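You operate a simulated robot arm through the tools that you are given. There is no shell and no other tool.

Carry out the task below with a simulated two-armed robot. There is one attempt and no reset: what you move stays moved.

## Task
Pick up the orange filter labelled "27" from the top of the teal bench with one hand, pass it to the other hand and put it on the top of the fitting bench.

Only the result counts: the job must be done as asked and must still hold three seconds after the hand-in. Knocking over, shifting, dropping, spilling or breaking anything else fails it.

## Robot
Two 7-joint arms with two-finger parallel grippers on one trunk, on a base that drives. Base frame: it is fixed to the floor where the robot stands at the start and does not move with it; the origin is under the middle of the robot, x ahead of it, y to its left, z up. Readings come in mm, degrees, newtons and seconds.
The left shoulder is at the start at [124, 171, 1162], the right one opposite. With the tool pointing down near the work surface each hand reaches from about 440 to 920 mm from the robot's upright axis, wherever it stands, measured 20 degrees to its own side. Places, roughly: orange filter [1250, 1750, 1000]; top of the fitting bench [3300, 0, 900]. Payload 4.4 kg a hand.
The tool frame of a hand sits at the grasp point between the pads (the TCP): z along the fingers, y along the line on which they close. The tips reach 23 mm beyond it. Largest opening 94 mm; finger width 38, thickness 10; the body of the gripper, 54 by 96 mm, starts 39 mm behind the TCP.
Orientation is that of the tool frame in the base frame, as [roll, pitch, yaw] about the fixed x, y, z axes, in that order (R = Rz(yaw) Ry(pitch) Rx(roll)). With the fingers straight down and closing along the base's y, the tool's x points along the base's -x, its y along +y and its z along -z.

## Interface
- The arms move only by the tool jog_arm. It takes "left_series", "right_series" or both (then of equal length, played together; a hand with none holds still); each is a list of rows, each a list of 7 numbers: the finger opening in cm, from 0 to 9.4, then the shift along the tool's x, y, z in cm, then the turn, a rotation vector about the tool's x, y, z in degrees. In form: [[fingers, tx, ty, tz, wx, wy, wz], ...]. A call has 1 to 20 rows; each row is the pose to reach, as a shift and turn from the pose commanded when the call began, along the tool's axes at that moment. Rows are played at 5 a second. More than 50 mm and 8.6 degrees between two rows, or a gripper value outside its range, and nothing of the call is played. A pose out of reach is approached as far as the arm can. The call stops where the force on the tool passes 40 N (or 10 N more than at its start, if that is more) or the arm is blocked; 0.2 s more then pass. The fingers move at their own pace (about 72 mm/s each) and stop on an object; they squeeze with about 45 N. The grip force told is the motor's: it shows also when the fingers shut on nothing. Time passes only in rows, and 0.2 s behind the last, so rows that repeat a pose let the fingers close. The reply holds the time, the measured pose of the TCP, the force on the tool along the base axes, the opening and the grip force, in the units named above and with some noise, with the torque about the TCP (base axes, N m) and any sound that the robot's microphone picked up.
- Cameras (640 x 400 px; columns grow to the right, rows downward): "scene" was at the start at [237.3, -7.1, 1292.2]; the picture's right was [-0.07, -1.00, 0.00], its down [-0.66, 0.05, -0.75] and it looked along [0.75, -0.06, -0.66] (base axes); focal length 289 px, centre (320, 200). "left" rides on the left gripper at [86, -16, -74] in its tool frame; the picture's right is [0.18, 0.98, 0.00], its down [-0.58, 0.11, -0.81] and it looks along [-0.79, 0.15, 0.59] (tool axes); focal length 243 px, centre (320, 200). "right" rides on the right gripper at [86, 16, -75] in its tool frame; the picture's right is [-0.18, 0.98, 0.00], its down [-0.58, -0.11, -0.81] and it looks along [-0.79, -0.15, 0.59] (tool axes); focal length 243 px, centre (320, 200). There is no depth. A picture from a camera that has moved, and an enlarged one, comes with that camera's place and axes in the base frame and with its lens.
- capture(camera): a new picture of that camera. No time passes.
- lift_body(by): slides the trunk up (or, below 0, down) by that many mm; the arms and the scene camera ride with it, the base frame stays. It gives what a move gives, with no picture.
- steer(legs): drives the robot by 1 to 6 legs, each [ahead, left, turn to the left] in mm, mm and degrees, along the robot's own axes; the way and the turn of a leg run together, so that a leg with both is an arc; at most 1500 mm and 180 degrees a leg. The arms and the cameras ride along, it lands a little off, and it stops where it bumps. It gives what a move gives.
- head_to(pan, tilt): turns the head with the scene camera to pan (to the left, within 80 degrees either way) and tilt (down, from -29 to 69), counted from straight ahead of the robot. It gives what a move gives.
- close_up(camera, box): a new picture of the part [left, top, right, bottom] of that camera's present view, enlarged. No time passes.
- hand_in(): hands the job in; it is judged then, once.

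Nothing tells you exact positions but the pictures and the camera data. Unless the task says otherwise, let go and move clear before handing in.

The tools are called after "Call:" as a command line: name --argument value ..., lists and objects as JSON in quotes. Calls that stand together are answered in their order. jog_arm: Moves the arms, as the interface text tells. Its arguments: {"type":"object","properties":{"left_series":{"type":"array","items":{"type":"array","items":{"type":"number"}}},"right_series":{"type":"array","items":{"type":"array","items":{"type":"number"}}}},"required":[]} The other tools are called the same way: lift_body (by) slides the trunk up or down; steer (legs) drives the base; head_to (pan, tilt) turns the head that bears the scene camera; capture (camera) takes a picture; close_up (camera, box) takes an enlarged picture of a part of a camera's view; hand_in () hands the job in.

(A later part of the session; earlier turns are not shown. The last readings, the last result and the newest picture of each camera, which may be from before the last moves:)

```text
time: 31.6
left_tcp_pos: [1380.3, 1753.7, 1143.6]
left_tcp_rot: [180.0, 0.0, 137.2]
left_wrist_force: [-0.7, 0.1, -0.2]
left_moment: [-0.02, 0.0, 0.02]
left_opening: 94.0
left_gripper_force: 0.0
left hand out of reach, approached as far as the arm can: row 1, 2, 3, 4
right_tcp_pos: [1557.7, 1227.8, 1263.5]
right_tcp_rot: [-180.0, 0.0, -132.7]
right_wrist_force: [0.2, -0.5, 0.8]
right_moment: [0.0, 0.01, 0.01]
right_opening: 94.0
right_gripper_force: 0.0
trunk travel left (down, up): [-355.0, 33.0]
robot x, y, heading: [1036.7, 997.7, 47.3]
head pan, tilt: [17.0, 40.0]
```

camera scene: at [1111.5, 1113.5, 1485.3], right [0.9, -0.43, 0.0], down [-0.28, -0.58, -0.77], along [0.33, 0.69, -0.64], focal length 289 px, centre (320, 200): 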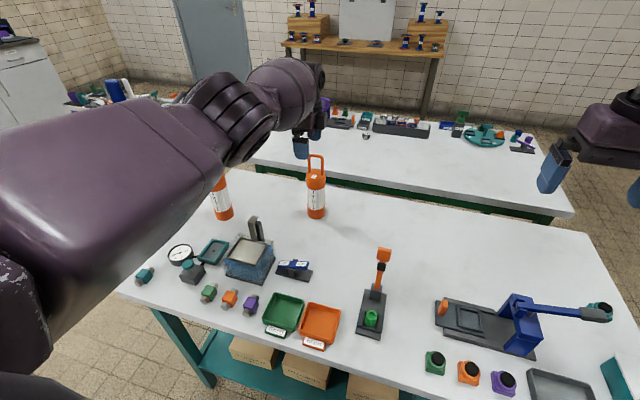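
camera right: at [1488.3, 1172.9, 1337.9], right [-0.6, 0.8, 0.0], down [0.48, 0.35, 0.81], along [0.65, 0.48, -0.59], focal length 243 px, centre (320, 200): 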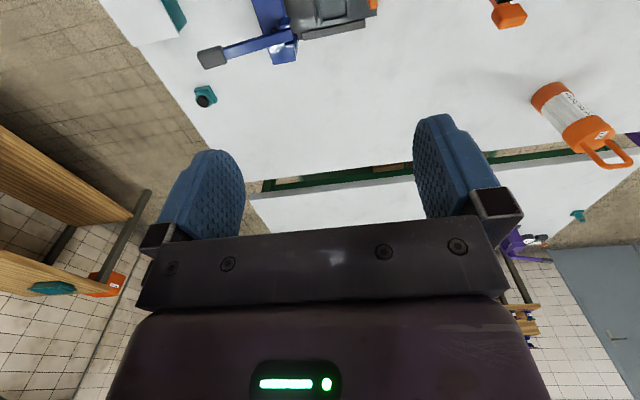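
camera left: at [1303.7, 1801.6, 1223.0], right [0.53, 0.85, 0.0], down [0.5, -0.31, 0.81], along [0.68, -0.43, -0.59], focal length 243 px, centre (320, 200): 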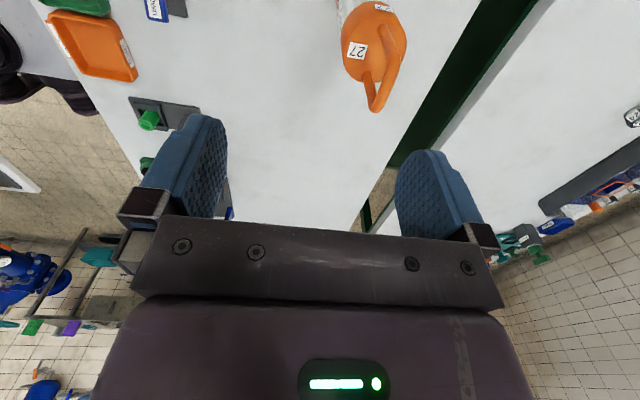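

The elbow is probably fully straight, so straight-back motion is singular. I'll first move up ~40 mm, where the wrist is level with the shoulder and the elbow can bend, and then back.

Call:
jog_arm --left_series '[[9.4, 0, 0, -1, 0, 0, 0], [9.4, 0, 0, -2, 0, 0, 0], [9.4, 0, 0, -3, 0, 0, 0], [9.4, 0, 0, -4, 0, 0, 0]]'

Call:
jog_arm --left_series '[[9.4, 0, -0.5, 0, 0, 0, 0], [9.4, 0, -1, 0, 0, 0, 0], [9.4, 0, -2, 0, 0, 0, 0], [9.4, 0, -4, 0, 0, 0, 0], [9.4, 0, -6, 0, 0, 0, 0]]'

```text
time: 32.6
left_tcp_pos: [1380.9, 1756.4, 1183.2]
left_tcp_rot: [180.0, 0.0, 137.2]
left_wrist_force: [0.1, 0.1, -0.4]
left_moment: [-0.03, -0.01, 0.01]
left_opening: 94.0
left_gripper_force: 0.1
left hand out of reach, approached as far as the arm can: row 4
right_tcp_pos: [1557.1, 1227.5, 1263.9]
right_tcp_rot: [180.0, -0.1, -132.7]
right_wrist_force: [0.2, 0.0, -0.3]
right_moment: [-0.01, -0.01, 0.02]
right_opening: 94.0
right_gripper_force: 0.2
trunk travel left (down, up): [-355.0, 33.0]
robot x, y, heading: [1034.3, 998.0, 47.1]
head pan, tilt: [17.0, 40.0]
```

```text
time: 33.8
left_tcp_pos: [1380.2, 1755.9, 1181.8]
left_tcp_rot: [-180.0, -0.1, 137.3]
left_wrist_force: [0.2, 0.4, 0.1]
left_moment: [-0.01, -0.03, -0.01]
left_opening: 94.0
left_gripper_force: 0.0
left hand out of reach, approached as far as the arm can: row 1, 2, 3, 4, 5
right_tcp_pos: [1558.0, 1228.6, 1263.6]
right_tcp_rot: [180.0, 0.0, -132.7]
right_wrist_force: [0.4, 0.3, -0.7]
right_moment: [-0.03, -0.01, 0.01]
right_opening: 93.8
right_gripper_force: 0.1
trunk travel left (down, up): [-355.0, 33.0]
robot x, y, heading: [1038.3, 997.3, 47.4]
head pan, tilt: [17.0, 40.0]
```

Each attempt creeps only about 1 mm, which fits a straight-elbow singularity. I'll repeat a modest backward target over many rows so the solver can bend the elbow.

Call:
jog_arm --left_series '[[9.4, 0, -4, 0, 0, 0, 0], [9.4, 0, -8, 0, 0, 0, 0], [9.4, 0, -8, 0, 0, 0, 0], [9.4, 0, -8, 0, 0, 0, 0], [9.4, 0, -8, 0, 0, 0, 0], [9.4, 0, -8, 0, 0, 0, 0], [9.4, 0, -8, 0, 0, 0, 0], [9.4, 0, -8, 0, 0, 0, 0], [9.4, 0, -8, 0, 0, 0, 0], [9.4, 0, -8, 0, 0, 0, 0], [9.4, 0, -8, 0, 0, 0, 0], [9.4, 0, -8, 0, 0, 0, 0], [9.4, 0, -8, 0, 0, 0, 0], [9.4, 0, -8, 0, 0, 0, 0], [9.4, 0, -8, 0, 0, 0, 0], [9.4, 0, -8, 0, 0, 0, 0]]'

```text
time: 37.2
left_tcp_pos: [1378.5, 1757.6, 1178.6]
left_tcp_rot: [179.9, 0.0, 137.4]
left_wrist_force: [-0.7, -0.1, 0.1]
left_moment: [0.02, 0.0, -0.04]
left_opening: 93.9
left_gripper_force: 0.0
left hand out of reach, approached as far as the arm can: row 1, 2, 3, 4, 5, 6, 7, 8, 9, 10, 11, 12, 13, 14, 15, 16
right_tcp_pos: [1558.5, 1227.1, 1264.5]
right_tcp_rot: [180.0, 0.0, -132.7]
right_wrist_force: [-0.2, -0.8, -0.2]
right_moment: [0.0, 0.0, 0.0]
right_opening: 94.0
right_gripper_force: 0.2
trunk travel left (down, up): [-355.0, 33.0]
robot x, y, heading: [1035.0, 994.9, 47.4]
head pan, tilt: [17.0, 40.0]
```

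Still stuck. I'll look at the arm from the head camera to see which joint is straight.

Call:
head_to --pan 40 --tilt 30

Call:
capture --camera "scene"

```text
time: 38.0
left_tcp_pos: [1378.2, 1757.4, 1176.8]
left_tcp_rot: [180.0, -0.1, 137.3]
left_wrist_force: [1.1, 0.5, -0.7]
left_moment: [-0.02, 0.02, 0.0]
left_opening: 93.8
left_gripper_force: 0.0
right_tcp_pos: [1557.5, 1229.2, 1264.9]
right_tcp_rot: [180.0, -0.1, -132.7]
right_wrist_force: [0.1, -0.7, 0.2]
right_moment: [0.02, 0.01, 0.03]
right_opening: 94.1
right_gripper_force: 0.0
trunk travel left (down, up): [-355.0, 33.0]
robot x, y, heading: [1034.2, 995.6, 47.2]
head pan, tilt: [40.0, 30.0]
```

```text
taken
camera scene: at [1078.8, 1127.6, 1500.6], right [1.0, -0.05, 0.0], down [-0.02, -0.5, -0.87], along [0.04, 0.86, -0.5], focal length 289 px, centre (320, 200)
```

scene: 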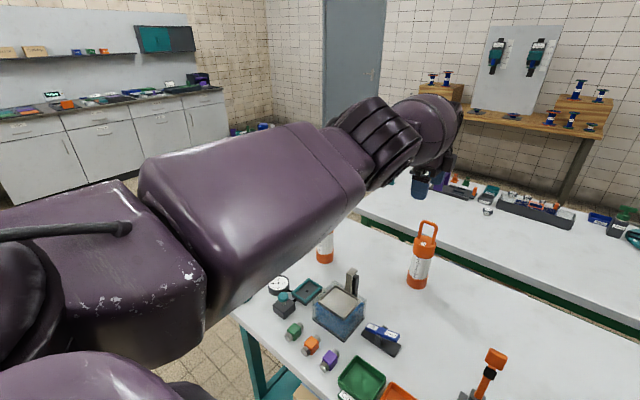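

The left arm is indeed fully stretched. Motion across the arm should bend the elbow, so I'll move the hand sideways to the right (clear of everything at z 1177) in small steps.

Call:
jog_arm --left_series '[[9.4, -1, 0, 0, 0, 0, 0], [9.4, -2, 0, 0, 0, 0, 0], [9.4, -3, 0, 0, 0, 0, 0], [9.4, -4, -0.1, 0, 0, 0, 0], [9.4, -5, -0.2, 0, 0, 0, 0], [9.4, -6, -0.4, 0, 0, 0, 0], [9.4, -7, -0.7, 0, 0, 0, 0], [9.4, -8, -1, 0, 0, 0, 0], [9.4, -9, -1.5, 0, 0, 0, 0], [9.4, -10, -2, 0, 0, 0, 0]]'

```text
time: 40.2
left_tcp_pos: [1451.3, 1685.3, 1179.2]
left_tcp_rot: [-180.0, -0.1, 137.3]
left_wrist_force: [-0.7, -0.5, -0.8]
left_moment: [0.0, 0.03, 0.0]
left_opening: 93.9
left_gripper_force: 0.1
left hand out of reach, approached as far as the arm can: row 6, 7, 8, 9, 10
right_tcp_pos: [1558.3, 1227.0, 1265.3]
right_tcp_rot: [180.0, 0.0, -132.8]
right_wrist_force: [-0.3, 0.4, 0.8]
right_moment: [-0.02, 0.01, -0.02]
right_opening: 94.4
right_gripper_force: 0.1
trunk travel left (down, up): [-355.0, 33.0]
robot x, y, heading: [1035.8, 997.9, 47.4]
head pan, tilt: [40.0, 30.0]
```

It slides sideways but still stays stretched. I'll continue further right with a gradual backward component to bend the elbow more.

Call:
jog_arm --left_series '[[9.4, -2, -0.3, 0, 0, 0, 0], [9.4, -4, -0.8, 0, 0, 0, 0], [9.4, -6, -1.5, 0, 0, 0, 0], [9.4, -8, -2.5, 0, 0, 0, 0], [9.4, -10, -3.5, 0, 0, 0, 0], [9.4, -12, -5, 0, 0, 0, 0], [9.4, -14, -6.5, 0, 0, 0, 0], [9.4, -16, -8, 0, 0, 0, 0], [9.4, -18, -10, 0, 0, 0, 0], [9.4, -20, -12, 0, 0, 0, 0], [9.4, -20, -14, 0, 0, 0, 0], [9.4, -20, -16, 0, 0, 0, 0]]'

```text
time: 42.9
left_tcp_pos: [1580.8, 1470.5, 1180.0]
left_tcp_rot: [179.9, 0.0, 137.2]
left_wrist_force: [0.9, 0.3, 0.6]
left_moment: [0.01, 0.03, -0.01]
left_opening: 94.1
left_gripper_force: 0.0
left hand out of reach, approached as far as the arm can: row 3, 4, 5, 6, 7, 8, 9, 10, 11, 12
right_tcp_pos: [1557.6, 1227.0, 1264.2]
right_tcp_rot: [180.0, 0.0, -132.8]
right_wrist_force: [0.6, -0.4, 0.8]
right_moment: [-0.03, 0.02, 0.01]
right_opening: 94.1
right_gripper_force: 0.0
trunk travel left (down, up): [-355.0, 33.0]
robot x, y, heading: [1035.2, 997.6, 47.3]
head pan, tilt: [40.0, 30.0]
```

The hand slid along an arc but the radius has shrunk to ~645 mm, so the elbow is bending. Now I'll try straight back again.

Call:
jog_arm --left_series '[[9.4, 0, -1, 0, 0, 0, 0], [9.4, 0.5, -2, 0, 0, 0, 0], [9.4, 1, -3, 0, 0, 0, 0], [9.4, 1.5, -4, 0, 0, 0, 0], [9.4, 2, -5, 0, 0, 0, 0], [9.4, 2.5, -6, 0, 0, 0, 0], [9.4, 3, -7, 0, 0, 0, 0], [9.4, 3, -8, 0, 0, 0, 0], [9.4, 3, -9, 0, 0, 0, 0], [9.4, 3, -10, 0, 0, 0, 0]]'

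Call:
capture --camera "scene"

```text
time: 45.0
left_tcp_pos: [1582.3, 1466.8, 1171.4]
left_tcp_rot: [-179.9, 0.0, 137.2]
left_wrist_force: [1.0, -1.1, -0.2]
left_moment: [0.0, 0.01, 0.02]
left_opening: 94.0
left_gripper_force: 0.0
left hand out of reach, approached as far as the arm can: row 1, 2, 3, 4, 5, 6, 7, 8, 9, 10
right_tcp_pos: [1558.0, 1227.3, 1264.5]
right_tcp_rot: [180.0, -0.1, -132.6]
right_wrist_force: [0.1, -0.3, 0.2]
right_moment: [-0.03, 0.02, -0.01]
right_opening: 94.2
right_gripper_force: 0.0
trunk travel left (down, up): [-355.0, 33.0]
robot x, y, heading: [1037.7, 997.3, 47.4]
head pan, tilt: [40.0, 30.0]
```

```text
taken
camera scene: at [1078.6, 1127.8, 1500.6], right [1.0, -0.05, 0.0], down [-0.02, -0.5, -0.87], along [0.04, 0.86, -0.5], focal length 289 px, centre (320, 200)
```

scene: 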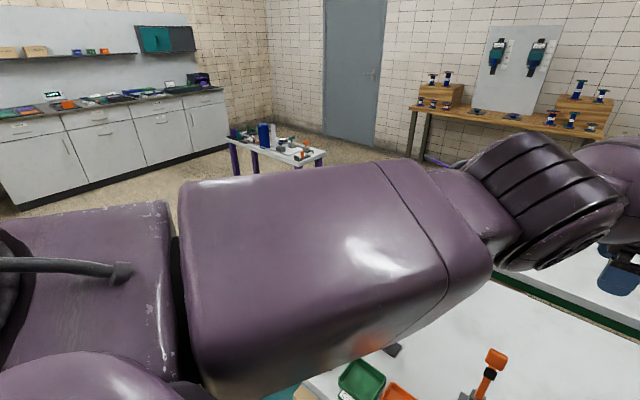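

Still refused. I'll look with the head turned straight ahead to see elbow and forearm.

Call:
head_to --pan 0 --tilt 25

Call:
capture --camera "scene"

Call:
capture --camera "right"

```text
time: 46.1
left_tcp_pos: [1581.5, 1466.2, 1172.0]
left_tcp_rot: [-179.9, 0.0, 137.3]
left_wrist_force: [-0.3, -0.3, 0.3]
left_moment: [0.01, 0.0, -0.01]
left_opening: 94.2
left_gripper_force: 0.1
right_tcp_pos: [1558.9, 1228.1, 1264.0]
right_tcp_rot: [180.0, 0.0, -132.7]
right_wrist_force: [0.0, 0.2, -0.2]
right_moment: [0.01, -0.01, -0.01]
right_opening: 93.8
right_gripper_force: 0.1
trunk travel left (down, up): [-355.0, 33.0]
robot x, y, heading: [1037.2, 994.3, 47.4]
head pan, tilt: [0.0, 25.0]
```

```text
taken
camera scene: at [1136.9, 1105.0, 1508.6], right [0.74, -0.68, 0.0], down [-0.29, -0.31, -0.91], along [0.61, 0.67, -0.42], focal length 289 px, centre (320, 200)
```

scene: 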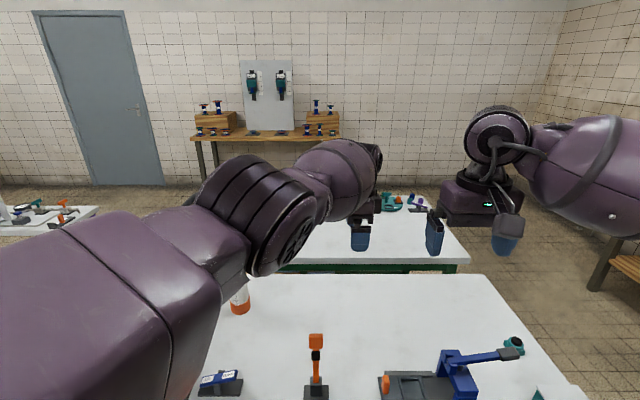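

```text
taken
camera right: at [1486.8, 1174.9, 1338.2], right [-0.6, 0.8, 0.0], down [0.47, 0.35, 0.81], along [0.65, 0.48, -0.59], focal length 243 px, centre (320, 200)
```

right: 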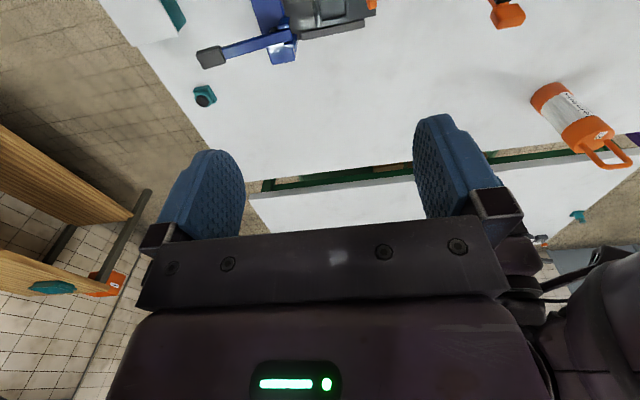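

The arm looks straight but the radius has dropped, so perhaps a wrist joint limit is what blocks. I'll turn the hand back about its own axis at this clear spot and see whether that frees it.

Call:
jog_arm --left_series '[[9.4, 0, 0, 0, 0, 0, -8], [9.4, 0, 0, 0, 0, 0, -16], [9.4, 0, 0, 0, 0, 0, -24], [9.4, 0, 0, 0, 0, 0, -32], [9.4, 0, 0, 0, 0, 0, -40], [9.4, 0, 0, 0, 0, 0, -48], [9.4, 0, 0, 0, 0, 0, -56], [9.4, 0, 0, 0, 0, 0, -64], [9.4, 0, 0, 0, 0, 0, -72], [9.4, 0, 0, 0, 0, 0, -80], [9.4, 0, 0, 0, 0, 0, -88]]'

Call:
jog_arm --left_series '[[9.4, 1, 0, 0, 0, 0, 0], [9.4, 2, 0, 0, 0, 0, 0], [9.4, 4, 0, 0, 0, 0, 0], [9.4, 6, 0, 0, 0, 0, 0]]'

```text
time: 48.5
left_tcp_pos: [1585.5, 1465.9, 1175.8]
left_tcp_rot: [180.0, 0.1, -134.7]
left_wrist_force: [-0.6, -0.3, 0.1]
left_moment: [0.01, 0.02, -0.02]
left_opening: 94.1
left_gripper_force: 0.2
right_tcp_pos: [1557.6, 1227.8, 1265.0]
right_tcp_rot: [179.9, 0.1, -132.7]
right_wrist_force: [-0.2, 0.1, -0.5]
right_moment: [-0.02, -0.01, 0.02]
right_opening: 94.2
right_gripper_force: 0.1
trunk travel left (down, up): [-355.0, 33.0]
robot x, y, heading: [1034.8, 995.8, 47.4]
head pan, tilt: [0.0, 25.0]
```

```text
time: 49.5
left_tcp_pos: [1544.8, 1419.2, 1174.7]
left_tcp_rot: [-179.9, -0.1, -134.9]
left_wrist_force: [-0.5, -0.3, -0.4]
left_moment: [0.02, -0.04, -0.01]
left_opening: 93.8
left_gripper_force: 0.1
right_tcp_pos: [1557.9, 1227.2, 1264.2]
right_tcp_rot: [-179.9, -0.1, -132.8]
right_wrist_force: [0.6, -0.3, 0.5]
right_moment: [0.03, -0.02, 0.01]
right_opening: 94.0
right_gripper_force: 0.1
trunk travel left (down, up): [-355.0, 33.0]
robot x, y, heading: [1032.6, 992.7, 47.4]
head pan, tilt: [0.0, 25.0]
```

That freed it: the earlier wrist turn direction was running into a joint limit. I'll bring the hand back to the left and turn it the other way (camera side to the right) for the grasp.

Call:
jog_arm --left_series '[[9.4, 1, 4.5, 0, 0, 0, 0], [9.4, 2, 9, 0, 0, 0, 0], [9.4, 3, 13.5, 0, 0, 0, 0], [9.4, 4, 18, 0, 0, 0, 0], [9.4, 5, 22.5, 0, 0, 0, 0], [9.4, 6, 27, 0, 0, 0, 0], [9.4, 7, 31.5, 0, 0, 0, 0], [9.4, 7, 34, 0, 0, 0, 0], [9.4, 7, 34, 0, 0, 0, 0]]'

Call:
jog_arm --left_series '[[9.4, 0, 0, 0, 0, 0, -8.4], [9.4, 0, 0, 0, 0, 0, -16.8], [9.4, 0, 0, 0, 0, 0, -25.2], [9.4, 0, 0, 0, 0, 0, -33.6], [9.4, 0, 0, 0, 0, 0, -42], [9.4, 0, 0, 0, 0, 0, -50.4], [9.4, 0, 0, 0, 0, 0, -58.8], [9.4, 0, 0, 0, 0, 0, -67.2], [9.4, 0, 0, 0, 0, 0, -75.6], [9.4, 0, 0, 0, 0, 0, -84], [9.4, 0, 0, 0, 0, 0, -92], [9.4, 0, 0, 0, 0, 0, -92]]'

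Call:
capture --camera "scene"

```text
time: 51.5
left_tcp_pos: [1252.9, 1614.3, 1175.3]
left_tcp_rot: [-180.0, 0.0, -134.8]
left_wrist_force: [0.2, 0.0, -0.4]
left_moment: [0.01, 0.02, -0.02]
left_opening: 94.0
left_gripper_force: 0.1
right_tcp_pos: [1557.2, 1229.2, 1264.8]
right_tcp_rot: [-179.9, 0.0, -132.8]
right_wrist_force: [-0.1, 0.2, 0.2]
right_moment: [0.03, -0.06, 0.0]
right_opening: 93.9
right_gripper_force: 0.0
trunk travel left (down, up): [-355.0, 33.0]
robot x, y, heading: [1031.1, 999.4, 47.5]
head pan, tilt: [0.0, 25.0]
```

```text
time: 54.1
left_tcp_pos: [1254.7, 1613.0, 1175.6]
left_tcp_rot: [-180.0, -0.1, -42.6]
left_wrist_force: [0.0, 0.1, 0.2]
left_moment: [0.03, -0.01, 0.01]
left_opening: 94.0
left_gripper_force: 0.0
right_tcp_pos: [1557.9, 1228.0, 1264.8]
right_tcp_rot: [-180.0, 0.0, -132.8]
right_wrist_force: [0.3, -0.5, -0.6]
right_moment: [0.02, 0.0, -0.01]
right_opening: 93.8
right_gripper_force: 0.1
trunk travel left (down, up): [-355.0, 33.0]
robot x, y, heading: [1035.7, 997.3, 47.3]
head pan, tilt: [0.0, 25.0]
```

```text
taken
camera scene: at [1136.9, 1104.9, 1508.6], right [0.73, -0.68, 0.0], down [-0.29, -0.31, -0.91], along [0.61, 0.67, -0.42], focal length 289 px, centre (320, 200)
```

scene: 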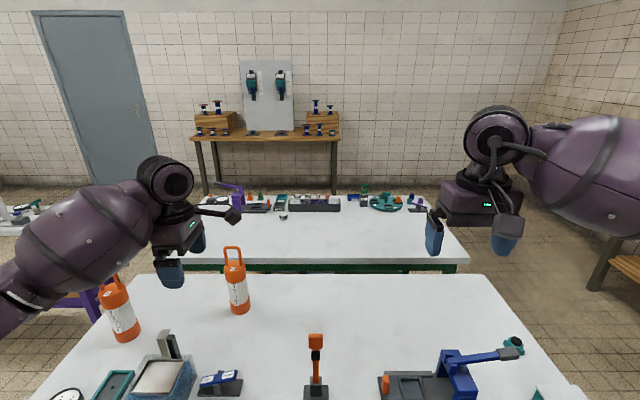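

Now the hand is turned the other way without complaint. I'll move it ahead over the filter at z ≈ 1110 and check reach.

Call:
jog_arm --left_series '[[9.4, 0, -4, 1, 0, 0, 0], [9.4, 0.1, -8, 2, 0, 0, 0], [9.4, 0.1, -12, 3, 0, 0, 0], [9.4, 0.2, -16, 4, 0, 0, 0], [9.4, 0.2, -19, 5, 0, 0, 0], [9.4, 0.3, -21, 6, 0, 0, 0], [9.4, 0.3, -21, 6, 0, 0, 0]]'

Call:
capture --camera "left"

```text
time: 55.7
left_tcp_pos: [1385.3, 1746.9, 1120.5]
left_tcp_rot: [-179.9, 0.1, -42.9]
left_wrist_force: [0.5, -1.0, 0.1]
left_moment: [0.0, 0.04, 0.05]
left_opening: 93.9
left_gripper_force: 0.0
left hand out of reach, approached as far as the arm can: row 6, 7
right_tcp_pos: [1559.9, 1225.9, 1264.2]
right_tcp_rot: [180.0, 0.0, -132.9]
right_wrist_force: [-0.6, -0.2, 0.2]
right_moment: [0.02, 0.04, 0.02]
right_opening: 94.0
right_gripper_force: 0.1
trunk travel left (down, up): [-355.0, 33.0]
robot x, y, heading: [1034.8, 1000.3, 47.2]
head pan, tilt: [0.0, 25.0]
```

```text
taken
camera left: at [1459.5, 1699.9, 1195.6], right [-0.53, -0.85, 0.0], down [-0.5, 0.31, 0.81], along [-0.68, 0.43, -0.59], focal length 243 px, centre (320, 200)
```

left: 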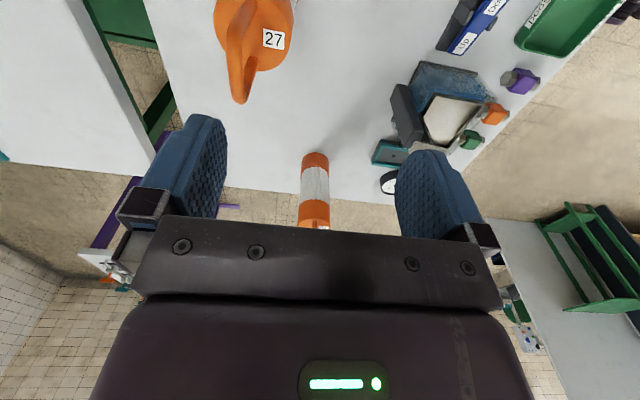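

Same reach limit, so I do have to stand closer. First I back the hand off to check it isn't stuck.

Call:
jog_arm --left_series '[[9.4, 0, 2, 0, 0, 0, 0], [9.4, 0, 4, 0, 0, 0, 0], [9.4, 0, 6, 0, 0, 0, 0], [9.4, 0, 8, 0, 0, 0, 0]]'

```text
time: 56.7
left_tcp_pos: [1328.5, 1691.0, 1120.0]
left_tcp_rot: [-180.0, 0.0, -42.7]
left_wrist_force: [0.1, 0.7, -0.3]
left_moment: [0.04, -0.01, 0.0]
left_opening: 93.9
left_gripper_force: 0.0
right_tcp_pos: [1557.2, 1227.4, 1265.3]
right_tcp_rot: [-180.0, 0.0, -132.7]
right_wrist_force: [0.5, -0.8, -0.8]
right_moment: [-0.03, 0.0, -0.03]
right_opening: 93.8
right_gripper_force: 0.1
trunk travel left (down, up): [-355.0, 33.0]
robot x, y, heading: [1038.0, 995.2, 47.3]
head pan, tilt: [0.0, 25.0]
```

Good, not stuck this time. Now I check base clearance with the right hand: I tilt it so that its camera looks almost straight down into the gap between robot and bench.

Call:
jog_arm --right_series '[[9.4, 1, 0, 0, 0, 7.8, 0], [9.4, 2, 0, 0, 0, 15.6, 0], [9.4, 3, 0, 0, 0, 23.4, 0], [9.4, 4.5, 0, 0, 0, 31.2, 0], [9.4, 6, 0, 0, 0, 39, 0], [9.4, 7.5, 0, 0, 0, 46.8, 0], [9.4, 9, 0, 0, 0, 54.6, 0], [9.4, 10.5, 0, 0, 0, 62.4, 0], [9.4, 12, 0, 0, 0, 70, 0], [9.4, 12, 0, 0, 0, 70, 0]]'

Call:
capture --camera "right"

```text
time: 58.9
left_tcp_pos: [1330.0, 1691.5, 1118.3]
left_tcp_rot: [180.0, 0.0, -42.7]
left_wrist_force: [0.4, 0.4, 0.5]
left_moment: [0.01, -0.03, -0.01]
left_opening: 94.0
left_gripper_force: 0.0
right_tcp_pos: [1476.4, 1140.2, 1264.8]
right_tcp_rot: [-180.0, -70.3, -132.9]
right_wrist_force: [-0.2, 0.5, -0.6]
right_moment: [0.02, -0.02, 0.01]
right_opening: 93.9
right_gripper_force: 0.2
trunk travel left (down, up): [-355.0, 33.0]
robot x, y, heading: [1036.8, 1002.0, 47.4]
head pan, tilt: [0.0, 25.0]
```

```text
taken
camera right: at [1491.5, 1180.8, 1370.2], right [-0.68, 0.71, -0.17], down [0.73, 0.63, -0.27], along [-0.08, -0.31, -0.95], focal length 243 px, centre (320, 200)
```

right: 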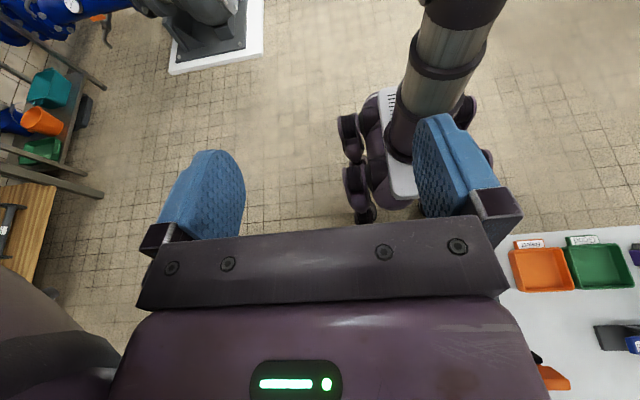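

Now I can see my own column and wheeled base from above, with a gap to the bench edge. I'll zoom in to measure it.

Call:
close_up --camera "right" --box '[300, 60, 540, 210]'

```text
2.67 times, centred on (420, 135) of right
camera zoom: at [1491.5, 1180.8, 1370.2], right [-0.68, 0.71, -0.17], down [0.73, 0.63, -0.27], along [-0.08, -0.31, -0.95], focal length 647 px, centre (53, 373)
```

zoom: 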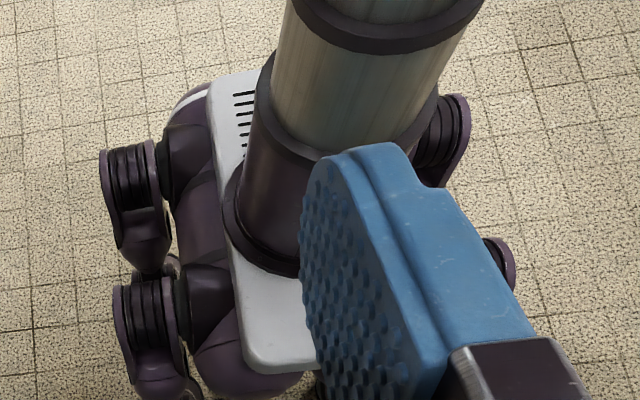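

The base front reaches only about 190 mm ahead of my axis, so there is ample room (bench edge is ~400 mm away). I'll drive 115 mm closer, with both hands high above everything.

Call:
steer --legs '[[115, 0, 0]]'

Call:
capture --camera "right"

Call:
capture --camera "left"

Call:
head_to --pan 17 --tilt 40

Call:
capture --camera "scene"

```text
time: 60.1
left_tcp_pos: [1409.1, 1781.0, 1117.2]
left_tcp_rot: [179.8, -0.1, -42.7]
left_wrist_force: [0.3, -0.2, -0.8]
left_moment: [-0.03, 0.02, 0.01]
left_opening: 93.9
left_gripper_force: 0.1
right_tcp_pos: [1555.8, 1228.0, 1263.8]
right_tcp_rot: [-179.9, -70.1, -132.8]
right_wrist_force: [0.4, 0.1, -0.1]
right_moment: [0.0, 0.03, 0.01]
right_opening: 94.2
right_gripper_force: 0.0
trunk travel left (down, up): [-355.0, 33.0]
robot x, y, heading: [1112.0, 1086.4, 47.3]
head pan, tilt: [0.0, 25.0]
```

```text
taken
camera right: at [1571.4, 1267.4, 1369.8], right [-0.68, 0.71, -0.17], down [0.73, 0.63, -0.27], along [-0.08, -0.31, -0.95], focal length 243 px, centre (320, 200)
```

right: 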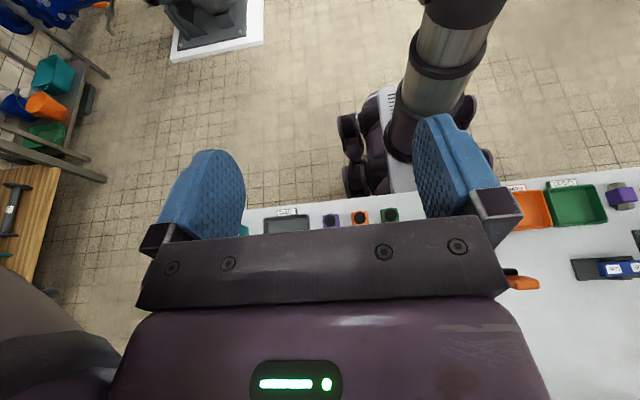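

```text
taken
camera left: at [1483.3, 1731.5, 1193.1], right [-0.53, -0.85, 0.0], down [-0.5, 0.31, 0.81], along [-0.68, 0.43, -0.59], focal length 243 px, centre (320, 200)
```

left: 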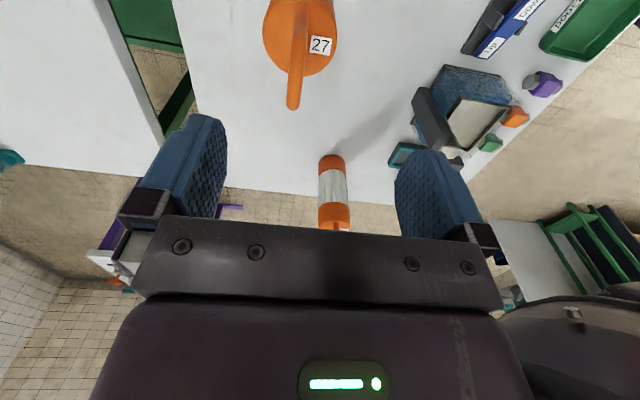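

```text
time: 61.0
left_tcp_pos: [1408.2, 1776.9, 1119.7]
left_tcp_rot: [-180.0, 0.0, -42.6]
left_wrist_force: [1.2, 0.9, -0.1]
left_moment: [0.0, 0.03, -0.02]
left_opening: 93.9
left_gripper_force: 0.1
right_tcp_pos: [1556.0, 1225.5, 1265.0]
right_tcp_rot: [180.0, -70.0, -132.6]
right_wrist_force: [0.3, 0.1, -0.2]
right_moment: [-0.01, 0.03, -0.03]
right_opening: 94.0
right_gripper_force: 0.1
trunk travel left (down, up): [-355.0, 33.0]
robot x, y, heading: [1115.4, 1081.0, 47.3]
head pan, tilt: [17.0, 40.0]
```

```text
taken
camera scene: at [1190.2, 1199.3, 1485.4], right [0.9, -0.43, 0.0], down [-0.28, -0.58, -0.77], along [0.33, 0.69, -0.64], focal length 289 px, centre (320, 200)
```

scene: 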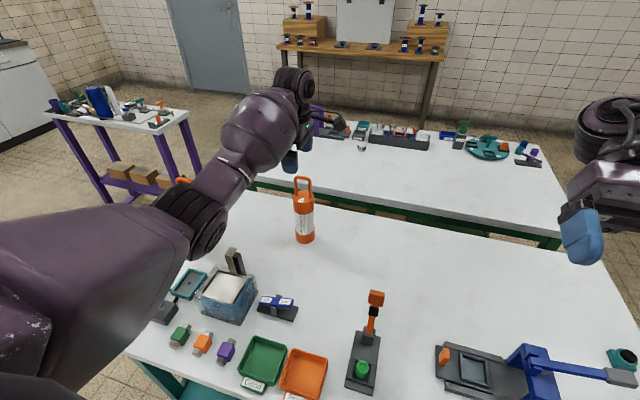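

Base and bench are clearly apart. Now I zoom in on the loop in the left wrist camera to align for the grasp.

Call:
close_up --camera "left" --box '[240, 0, 400, 120]'

Call:
close_up --camera "scene" --box '[262, 140, 358, 200]'

```text
3.33 times, centred on (320, 60) of left
camera zoom: at [1482.4, 1730.6, 1193.9], right [-0.53, -0.85, 0.0], down [-0.5, 0.31, 0.81], along [-0.68, 0.43, -0.59], focal length 809 px, centre (320, 667)
```

zoom: 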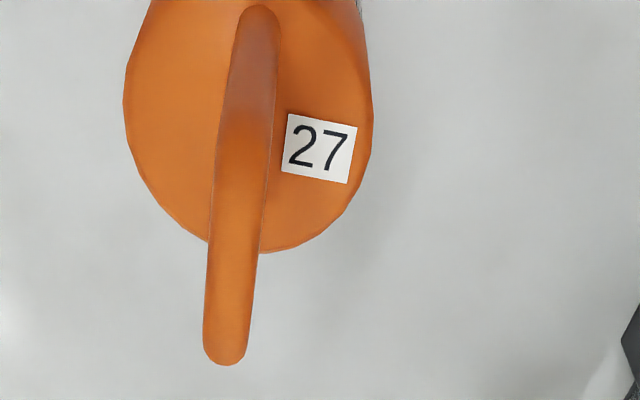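

```text
6.67 times, centred on (310, 170) of scene
camera zoom: at [1190.2, 1199.3, 1485.4], right [0.9, -0.43, 0.0], down [-0.28, -0.58, -0.77], along [0.33, 0.69, -0.64], focal length 1928 px, centre (387, 400)
```

zoom: 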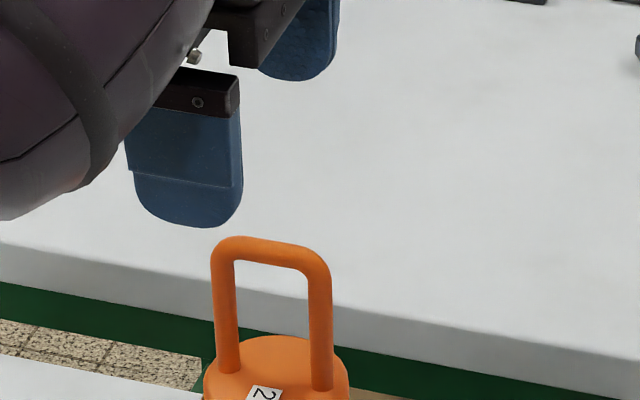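

Loop centre measured at about [1423, 1787]: 18 mm ahead and 4 mm right of the hand. I'll correct that and descend part way, then check again.

Call:
jog_arm --left_series '[[9.4, 0.2, -0.9, 0, 0, 0, 0], [9.4, 0.37, -1.77, 0, 0, 0, 0], [9.4, 0.37, -1.77, 2, 0, 0, 0], [9.4, 0.37, -1.77, 4, 0, 0, 0], [9.4, 0.37, -1.77, 5.5, 0, 0, 0], [9.4, 0.37, -1.77, 5.5, 0, 0, 0]]'

Call:
capture --camera "left"

Call:
close_up --camera "scene" --box '[262, 140, 358, 200]'

```text
time: 62.4
left_tcp_pos: [1422.4, 1787.9, 1064.5]
left_tcp_rot: [180.0, 0.0, -42.7]
left_wrist_force: [0.3, -0.2, -0.3]
left_moment: [0.0, -0.02, 0.03]
left_opening: 94.3
left_gripper_force: 0.1
right_tcp_pos: [1555.6, 1226.1, 1264.0]
right_tcp_rot: [180.0, -70.0, -132.7]
right_wrist_force: [0.4, 0.3, -0.6]
right_moment: [0.01, 0.01, 0.04]
right_opening: 94.2
right_gripper_force: 0.0
trunk travel left (down, up): [-355.0, 33.0]
robot x, y, heading: [1116.9, 1086.5, 47.1]
head pan, tilt: [17.0, 40.0]
```

```text
taken
camera left: at [1497.5, 1740.4, 1139.2], right [-0.53, -0.85, 0.0], down [-0.5, 0.31, 0.81], along [-0.68, 0.43, -0.59], focal length 243 px, centre (320, 200)
```

left: 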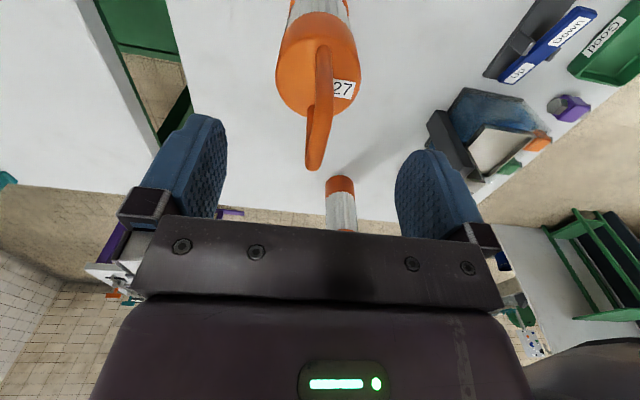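

```text
6.67 times, centred on (310, 170) of scene
camera zoom: at [1190.3, 1199.5, 1485.3], right [0.9, -0.43, 0.0], down [-0.28, -0.58, -0.77], along [0.33, 0.69, -0.64], focal length 1928 px, centre (387, 400)
```

zoom: 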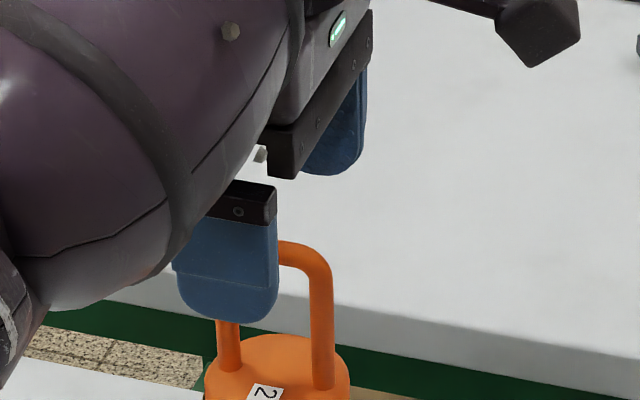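

The loop is now between the open fingers. One more zoom to verify centring before the final descent.

Call:
close_up --camera "left" --box '[200, 0, 420, 180]'

```text
2.22 times, centred on (310, 90) of left
camera zoom: at [1497.5, 1740.4, 1139.2], right [-0.53, -0.85, 0.0], down [-0.5, 0.31, 0.81], along [-0.68, 0.43, -0.59], focal length 539 px, centre (342, 444)
```

zoom: 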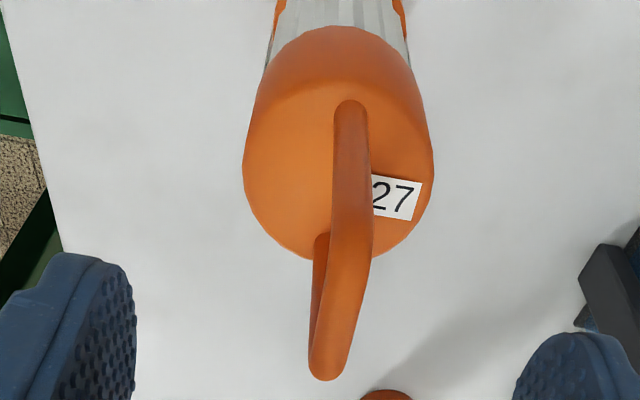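

Centred to within ~1 mm. I descend the last 52 mm and then close on the loop.

Call:
jog_arm --left_series '[[9.4, 0, -0.1, 1.5, 0, 0, 0], [9.4, 0, -0.1, 3, 0, 0, 0], [9.4, 0, -0.1, 4.3, 0, 0, 0], [9.4, 0, -0.1, 5.2, 0, 0, 0], [9.4, 0, -0.1, 5.2, 0, 0, 0]]'

Call:
capture --camera "left"

Call:
close_up --camera "scene" --box '[262, 160, 358, 220]'

```text
time: 63.5
left_tcp_pos: [1424.4, 1787.8, 1011.0]
left_tcp_rot: [180.0, -0.1, -42.6]
left_wrist_force: [-0.4, 0.3, -0.2]
left_moment: [-0.03, -0.01, 0.0]
left_opening: 93.9
left_gripper_force: 0.1
right_tcp_pos: [1555.6, 1226.9, 1264.0]
right_tcp_rot: [180.0, -69.9, -132.7]
right_wrist_force: [-0.4, 0.4, 0.0]
right_moment: [0.0, -0.02, 0.01]
right_opening: 94.1
right_gripper_force: 0.0
trunk travel left (down, up): [-355.0, 33.0]
robot x, y, heading: [1114.8, 1083.2, 47.3]
head pan, tilt: [17.0, 40.0]
```

```text
taken
camera left: at [1498.5, 1740.3, 1086.2], right [-0.53, -0.85, 0.0], down [-0.5, 0.31, 0.81], along [-0.68, 0.43, -0.59], focal length 243 px, centre (320, 200)
```

left: 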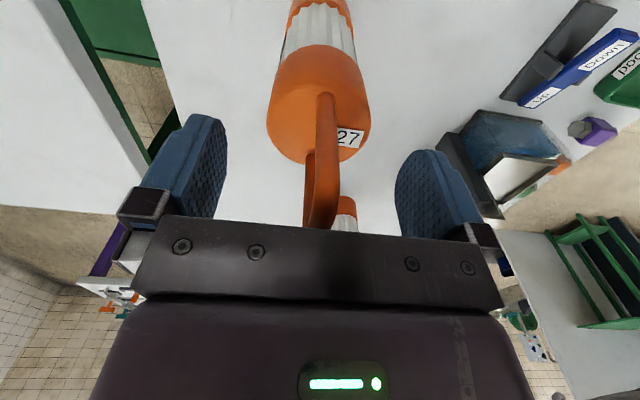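

```text
6.67 times, centred on (310, 190) of scene
camera zoom: at [1190.4, 1199.6, 1485.3], right [0.9, -0.43, 0.0], down [-0.28, -0.58, -0.77], along [0.33, 0.69, -0.64], focal length 1928 px, centre (387, 267)
```

zoom: 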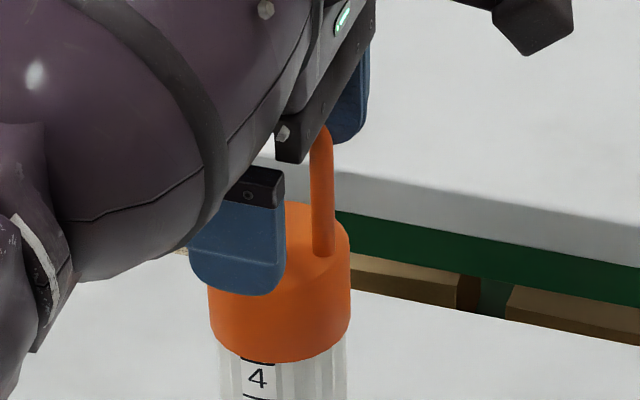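

No contact force, and the loop is between the pads with its top just below the gripper body. I close the fingers.

Call:
jog_arm --left_series '[[6, 0, 0, 0, 0, 0, 0], [3, 0, 0, 0, 0, 0, 0], [1.5, 0, 0, 0, 0, 0, 0], [0, 0, 0, 0, 0, 0, 0], [0, 0, 0, 0, 0, 0, 0], [0, 0, 0, 0, 0, 0, 0], [0, 0, 0, 0, 0, 0, 0]]'

Call:
capture --camera "left"

Call:
close_up --camera "scene" --box '[250, 150, 362, 250]'

```text
time: 65.2
left_tcp_pos: [1424.4, 1787.1, 1011.0]
left_tcp_rot: [-180.0, 0.0, -42.7]
left_wrist_force: [0.5, -0.4, 0.4]
left_moment: [0.01, -0.05, -0.01]
left_opening: 9.4
left_gripper_force: 45.0
right_tcp_pos: [1556.0, 1225.5, 1263.8]
right_tcp_rot: [-180.0, -70.0, -132.6]
right_wrist_force: [0.3, 0.6, 0.3]
right_moment: [0.02, -0.04, -0.01]
right_opening: 94.1
right_gripper_force: 0.0
trunk travel left (down, up): [-355.0, 33.0]
robot x, y, heading: [1114.8, 1084.4, 47.3]
head pan, tilt: [17.0, 40.0]
```

```text
taken
camera left: at [1498.5, 1740.4, 1086.4], right [-0.53, -0.85, 0.0], down [-0.5, 0.31, 0.81], along [-0.68, 0.43, -0.59], focal length 243 px, centre (320, 200)
```

left: 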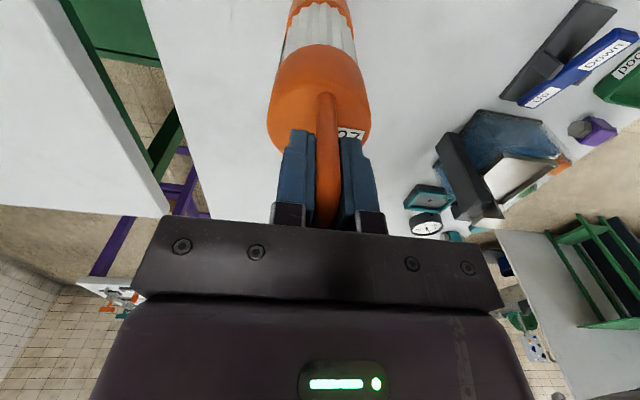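

```text
4.00 times, centred on (306, 200) of scene
camera zoom: at [1190.4, 1199.6, 1485.3], right [0.9, -0.43, 0.0], down [-0.28, -0.58, -0.77], along [0.33, 0.69, -0.64], focal length 1157 px, centre (376, 200)
```

zoom: 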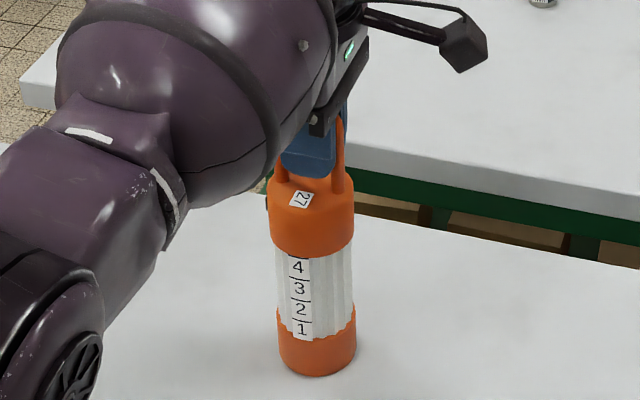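

Gripped at 9.4 mm with 45 N, and the filter is still upright. I lift straight up 24 cm.

Call:
jog_arm --left_series '[[0, 0, 0, -1, 0, 0, 0], [0, 0, 0, -3, 0, 0, 0], [0, 0, 0, -6, 0, 0, 0], [0, 0, 0, -9, 0, 0, 0], [0, 0, 0, -12, 0, 0, 0], [0, 0, 0, -15, 0, 0, 0], [0, 0, 0, -18, 0, 0, 0], [0, 0, 0, -21, 0, 0, 0], [0, 0, 0, -24, 0, 0, 0], [0, 0, 0, -24, 0, 0, 0]]'

Call:
capture --camera "scene"

Call:
capture --camera "left"

```text
time: 67.3
left_tcp_pos: [1424.3, 1790.5, 1251.2]
left_tcp_rot: [179.9, 0.1, -42.8]
left_wrist_force: [0.3, -0.4, -2.2]
left_moment: [-0.01, 0.02, 0.03]
left_opening: 9.6
left_gripper_force: 44.6
right_tcp_pos: [1555.6, 1227.7, 1263.3]
right_tcp_rot: [179.9, -70.0, -132.9]
right_wrist_force: [0.5, 0.7, 0.3]
right_moment: [-0.03, -0.03, -0.01]
right_opening: 93.8
right_gripper_force: 0.0
trunk travel left (down, up): [-355.0, 33.0]
robot x, y, heading: [1114.7, 1080.4, 47.4]
head pan, tilt: [17.0, 40.0]
```

```text
taken
camera scene: at [1190.6, 1200.1, 1485.2], right [0.9, -0.43, 0.0], down [-0.28, -0.58, -0.77], along [0.33, 0.69, -0.64], focal length 289 px, centre (320, 200)
```

scene: 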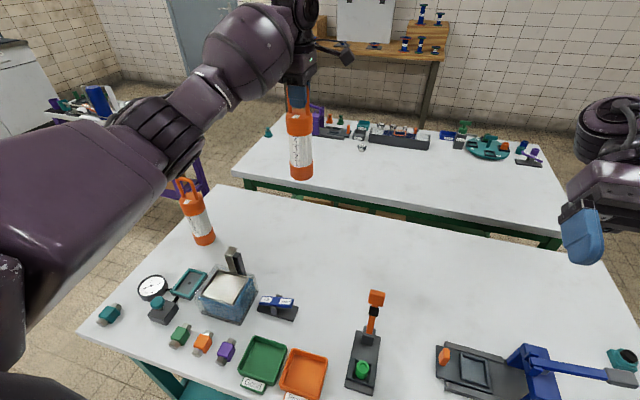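

```text
taken
camera left: at [1498.1, 1743.6, 1327.9], right [-0.53, -0.85, 0.0], down [-0.5, 0.31, 0.81], along [-0.68, 0.43, -0.59], focal length 243 px, centre (320, 200)
```

left: 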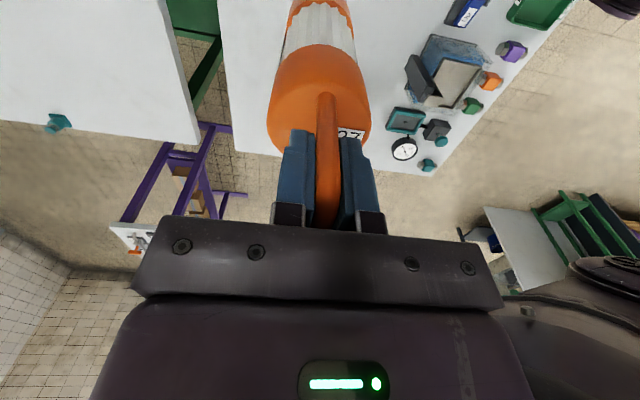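

The filter is up (about 0.22 kg), hanging straight. I back the robot away from the teal bench with the load held high.

Call:
steer --legs '[[-450, 0, 0]]'

Call:
head_to --pan 0 --tilt 30

Call:
capture --camera "scene"

Call:
capture --camera "right"

```text
time: 70.1
left_tcp_pos: [1117.8, 1457.1, 1254.1]
left_tcp_rot: [-180.0, 0.0, -43.0]
left_wrist_force: [-0.2, -0.7, -2.4]
left_moment: [0.0, -0.02, 0.04]
left_opening: 9.2
left_gripper_force: 44.9
right_tcp_pos: [1247.4, 891.1, 1264.6]
right_tcp_rot: [180.0, -70.0, -133.0]
right_wrist_force: [-0.8, 0.2, 0.6]
right_moment: [0.0, -0.03, -0.01]
right_opening: 93.8
right_gripper_force: 0.2
trunk travel left (down, up): [-355.0, 33.0]
robot x, y, heading: [805.1, 751.3, 47.1]
head pan, tilt: [17.0, 40.0]
```

```text
time: 70.9
left_tcp_pos: [1118.4, 1456.8, 1253.0]
left_tcp_rot: [-179.9, 0.1, -43.0]
left_wrist_force: [0.2, -0.9, -2.4]
left_moment: [0.0, 0.02, 0.0]
left_opening: 9.5
left_gripper_force: 44.8
right_tcp_pos: [1249.1, 892.7, 1264.1]
right_tcp_rot: [-179.9, -70.1, -133.0]
right_wrist_force: [0.7, -0.8, -0.3]
right_moment: [-0.01, 0.01, -0.01]
right_opening: 93.9
right_gripper_force: 0.1
trunk travel left (down, up): [-355.0, 33.0]
robot x, y, heading: [807.3, 751.8, 46.9]
head pan, tilt: [0.0, 30.0]
```

```text
taken
camera scene: at [907.5, 857.2, 1500.6], right [0.73, -0.68, 0.0], down [-0.34, -0.37, -0.87], along [0.59, 0.63, -0.5], focal length 289 px, centre (320, 200)
```

scene: 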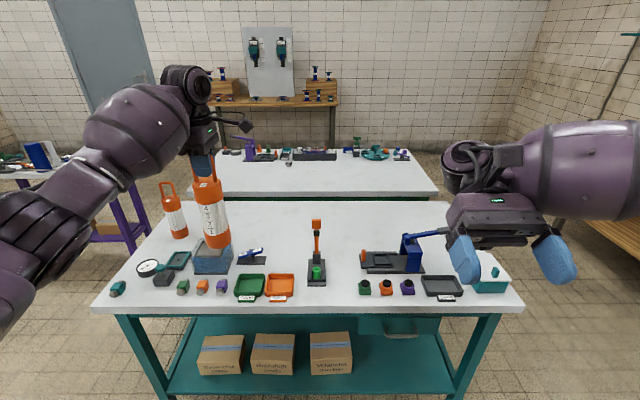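

```text
taken
camera right: at [1263.5, 932.8, 1370.0], right [-0.68, 0.72, -0.17], down [0.73, 0.63, -0.27], along [-0.09, -0.31, -0.95], focal length 243 px, centre (320, 200)
```

right: 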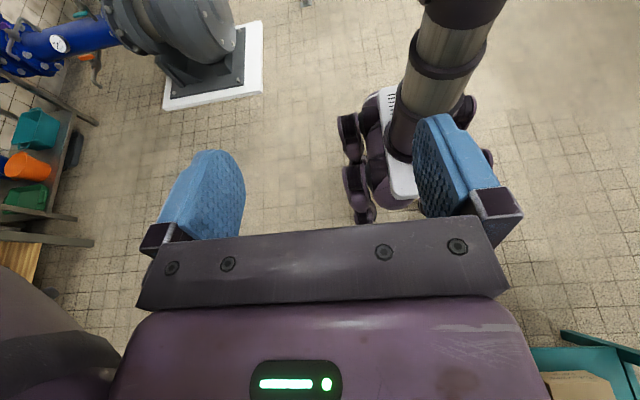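

The way back is clear. I back off a further 250 mm so the hand-over happens over free floor.

Call:
steer --legs '[[-250, 0, 0]]'

Call:
jog_arm --right_series '[[9.4, -0.5, 0, 0.5, 0, -8, 0], [9.4, -1, 0, 1, 0, -16, 0], [9.4, -1, 0, 2, 0, -24, 0], [9.4, -1, 0, 3, 0, -32, 0], [9.4, -1, 0, 4, 0, -40, 0], [9.4, -1, 0, 5, 0, -48, 0], [9.4, -1, 0, 6, 0, -56, 0], [9.4, -1, 0, 6, 0, -64, 0], [9.4, -1, 0, 6, 0, -70, 0], [9.4, -1, 0, 6, 0, -70, 0]]'

```text
time: 72.7
left_tcp_pos: [945.8, 1274.8, 1253.2]
left_tcp_rot: [-180.0, 0.0, -42.8]
left_wrist_force: [0.5, 0.1, -0.9]
left_moment: [0.01, -0.03, 0.01]
left_opening: 9.4
left_gripper_force: 45.1
right_tcp_pos: [1077.4, 709.2, 1264.3]
right_tcp_rot: [-179.9, -70.1, -132.7]
right_wrist_force: [-1.1, -0.1, 1.4]
right_moment: [0.01, 0.03, 0.02]
right_opening: 94.0
right_gripper_force: 0.0
trunk travel left (down, up): [-355.0, 33.0]
robot x, y, heading: [636.5, 565.1, 47.4]
head pan, tilt: [0.0, 30.0]
```

```text
time: 74.9
left_tcp_pos: [946.0, 1273.4, 1253.0]
left_tcp_rot: [180.0, -0.1, -42.8]
left_wrist_force: [0.3, -0.4, -2.4]
left_moment: [-0.05, -0.01, 0.02]
left_opening: 9.4
left_gripper_force: 44.8
right_tcp_pos: [1040.9, 670.8, 1233.8]
right_tcp_rot: [-180.0, 0.1, -132.7]
right_wrist_force: [0.0, -0.3, -0.2]
right_moment: [0.01, -0.01, 0.01]
right_opening: 93.9
right_gripper_force: 0.0
trunk travel left (down, up): [-355.0, 33.0]
robot x, y, heading: [634.2, 565.2, 47.0]
head pan, tilt: [0.0, 30.0]
```

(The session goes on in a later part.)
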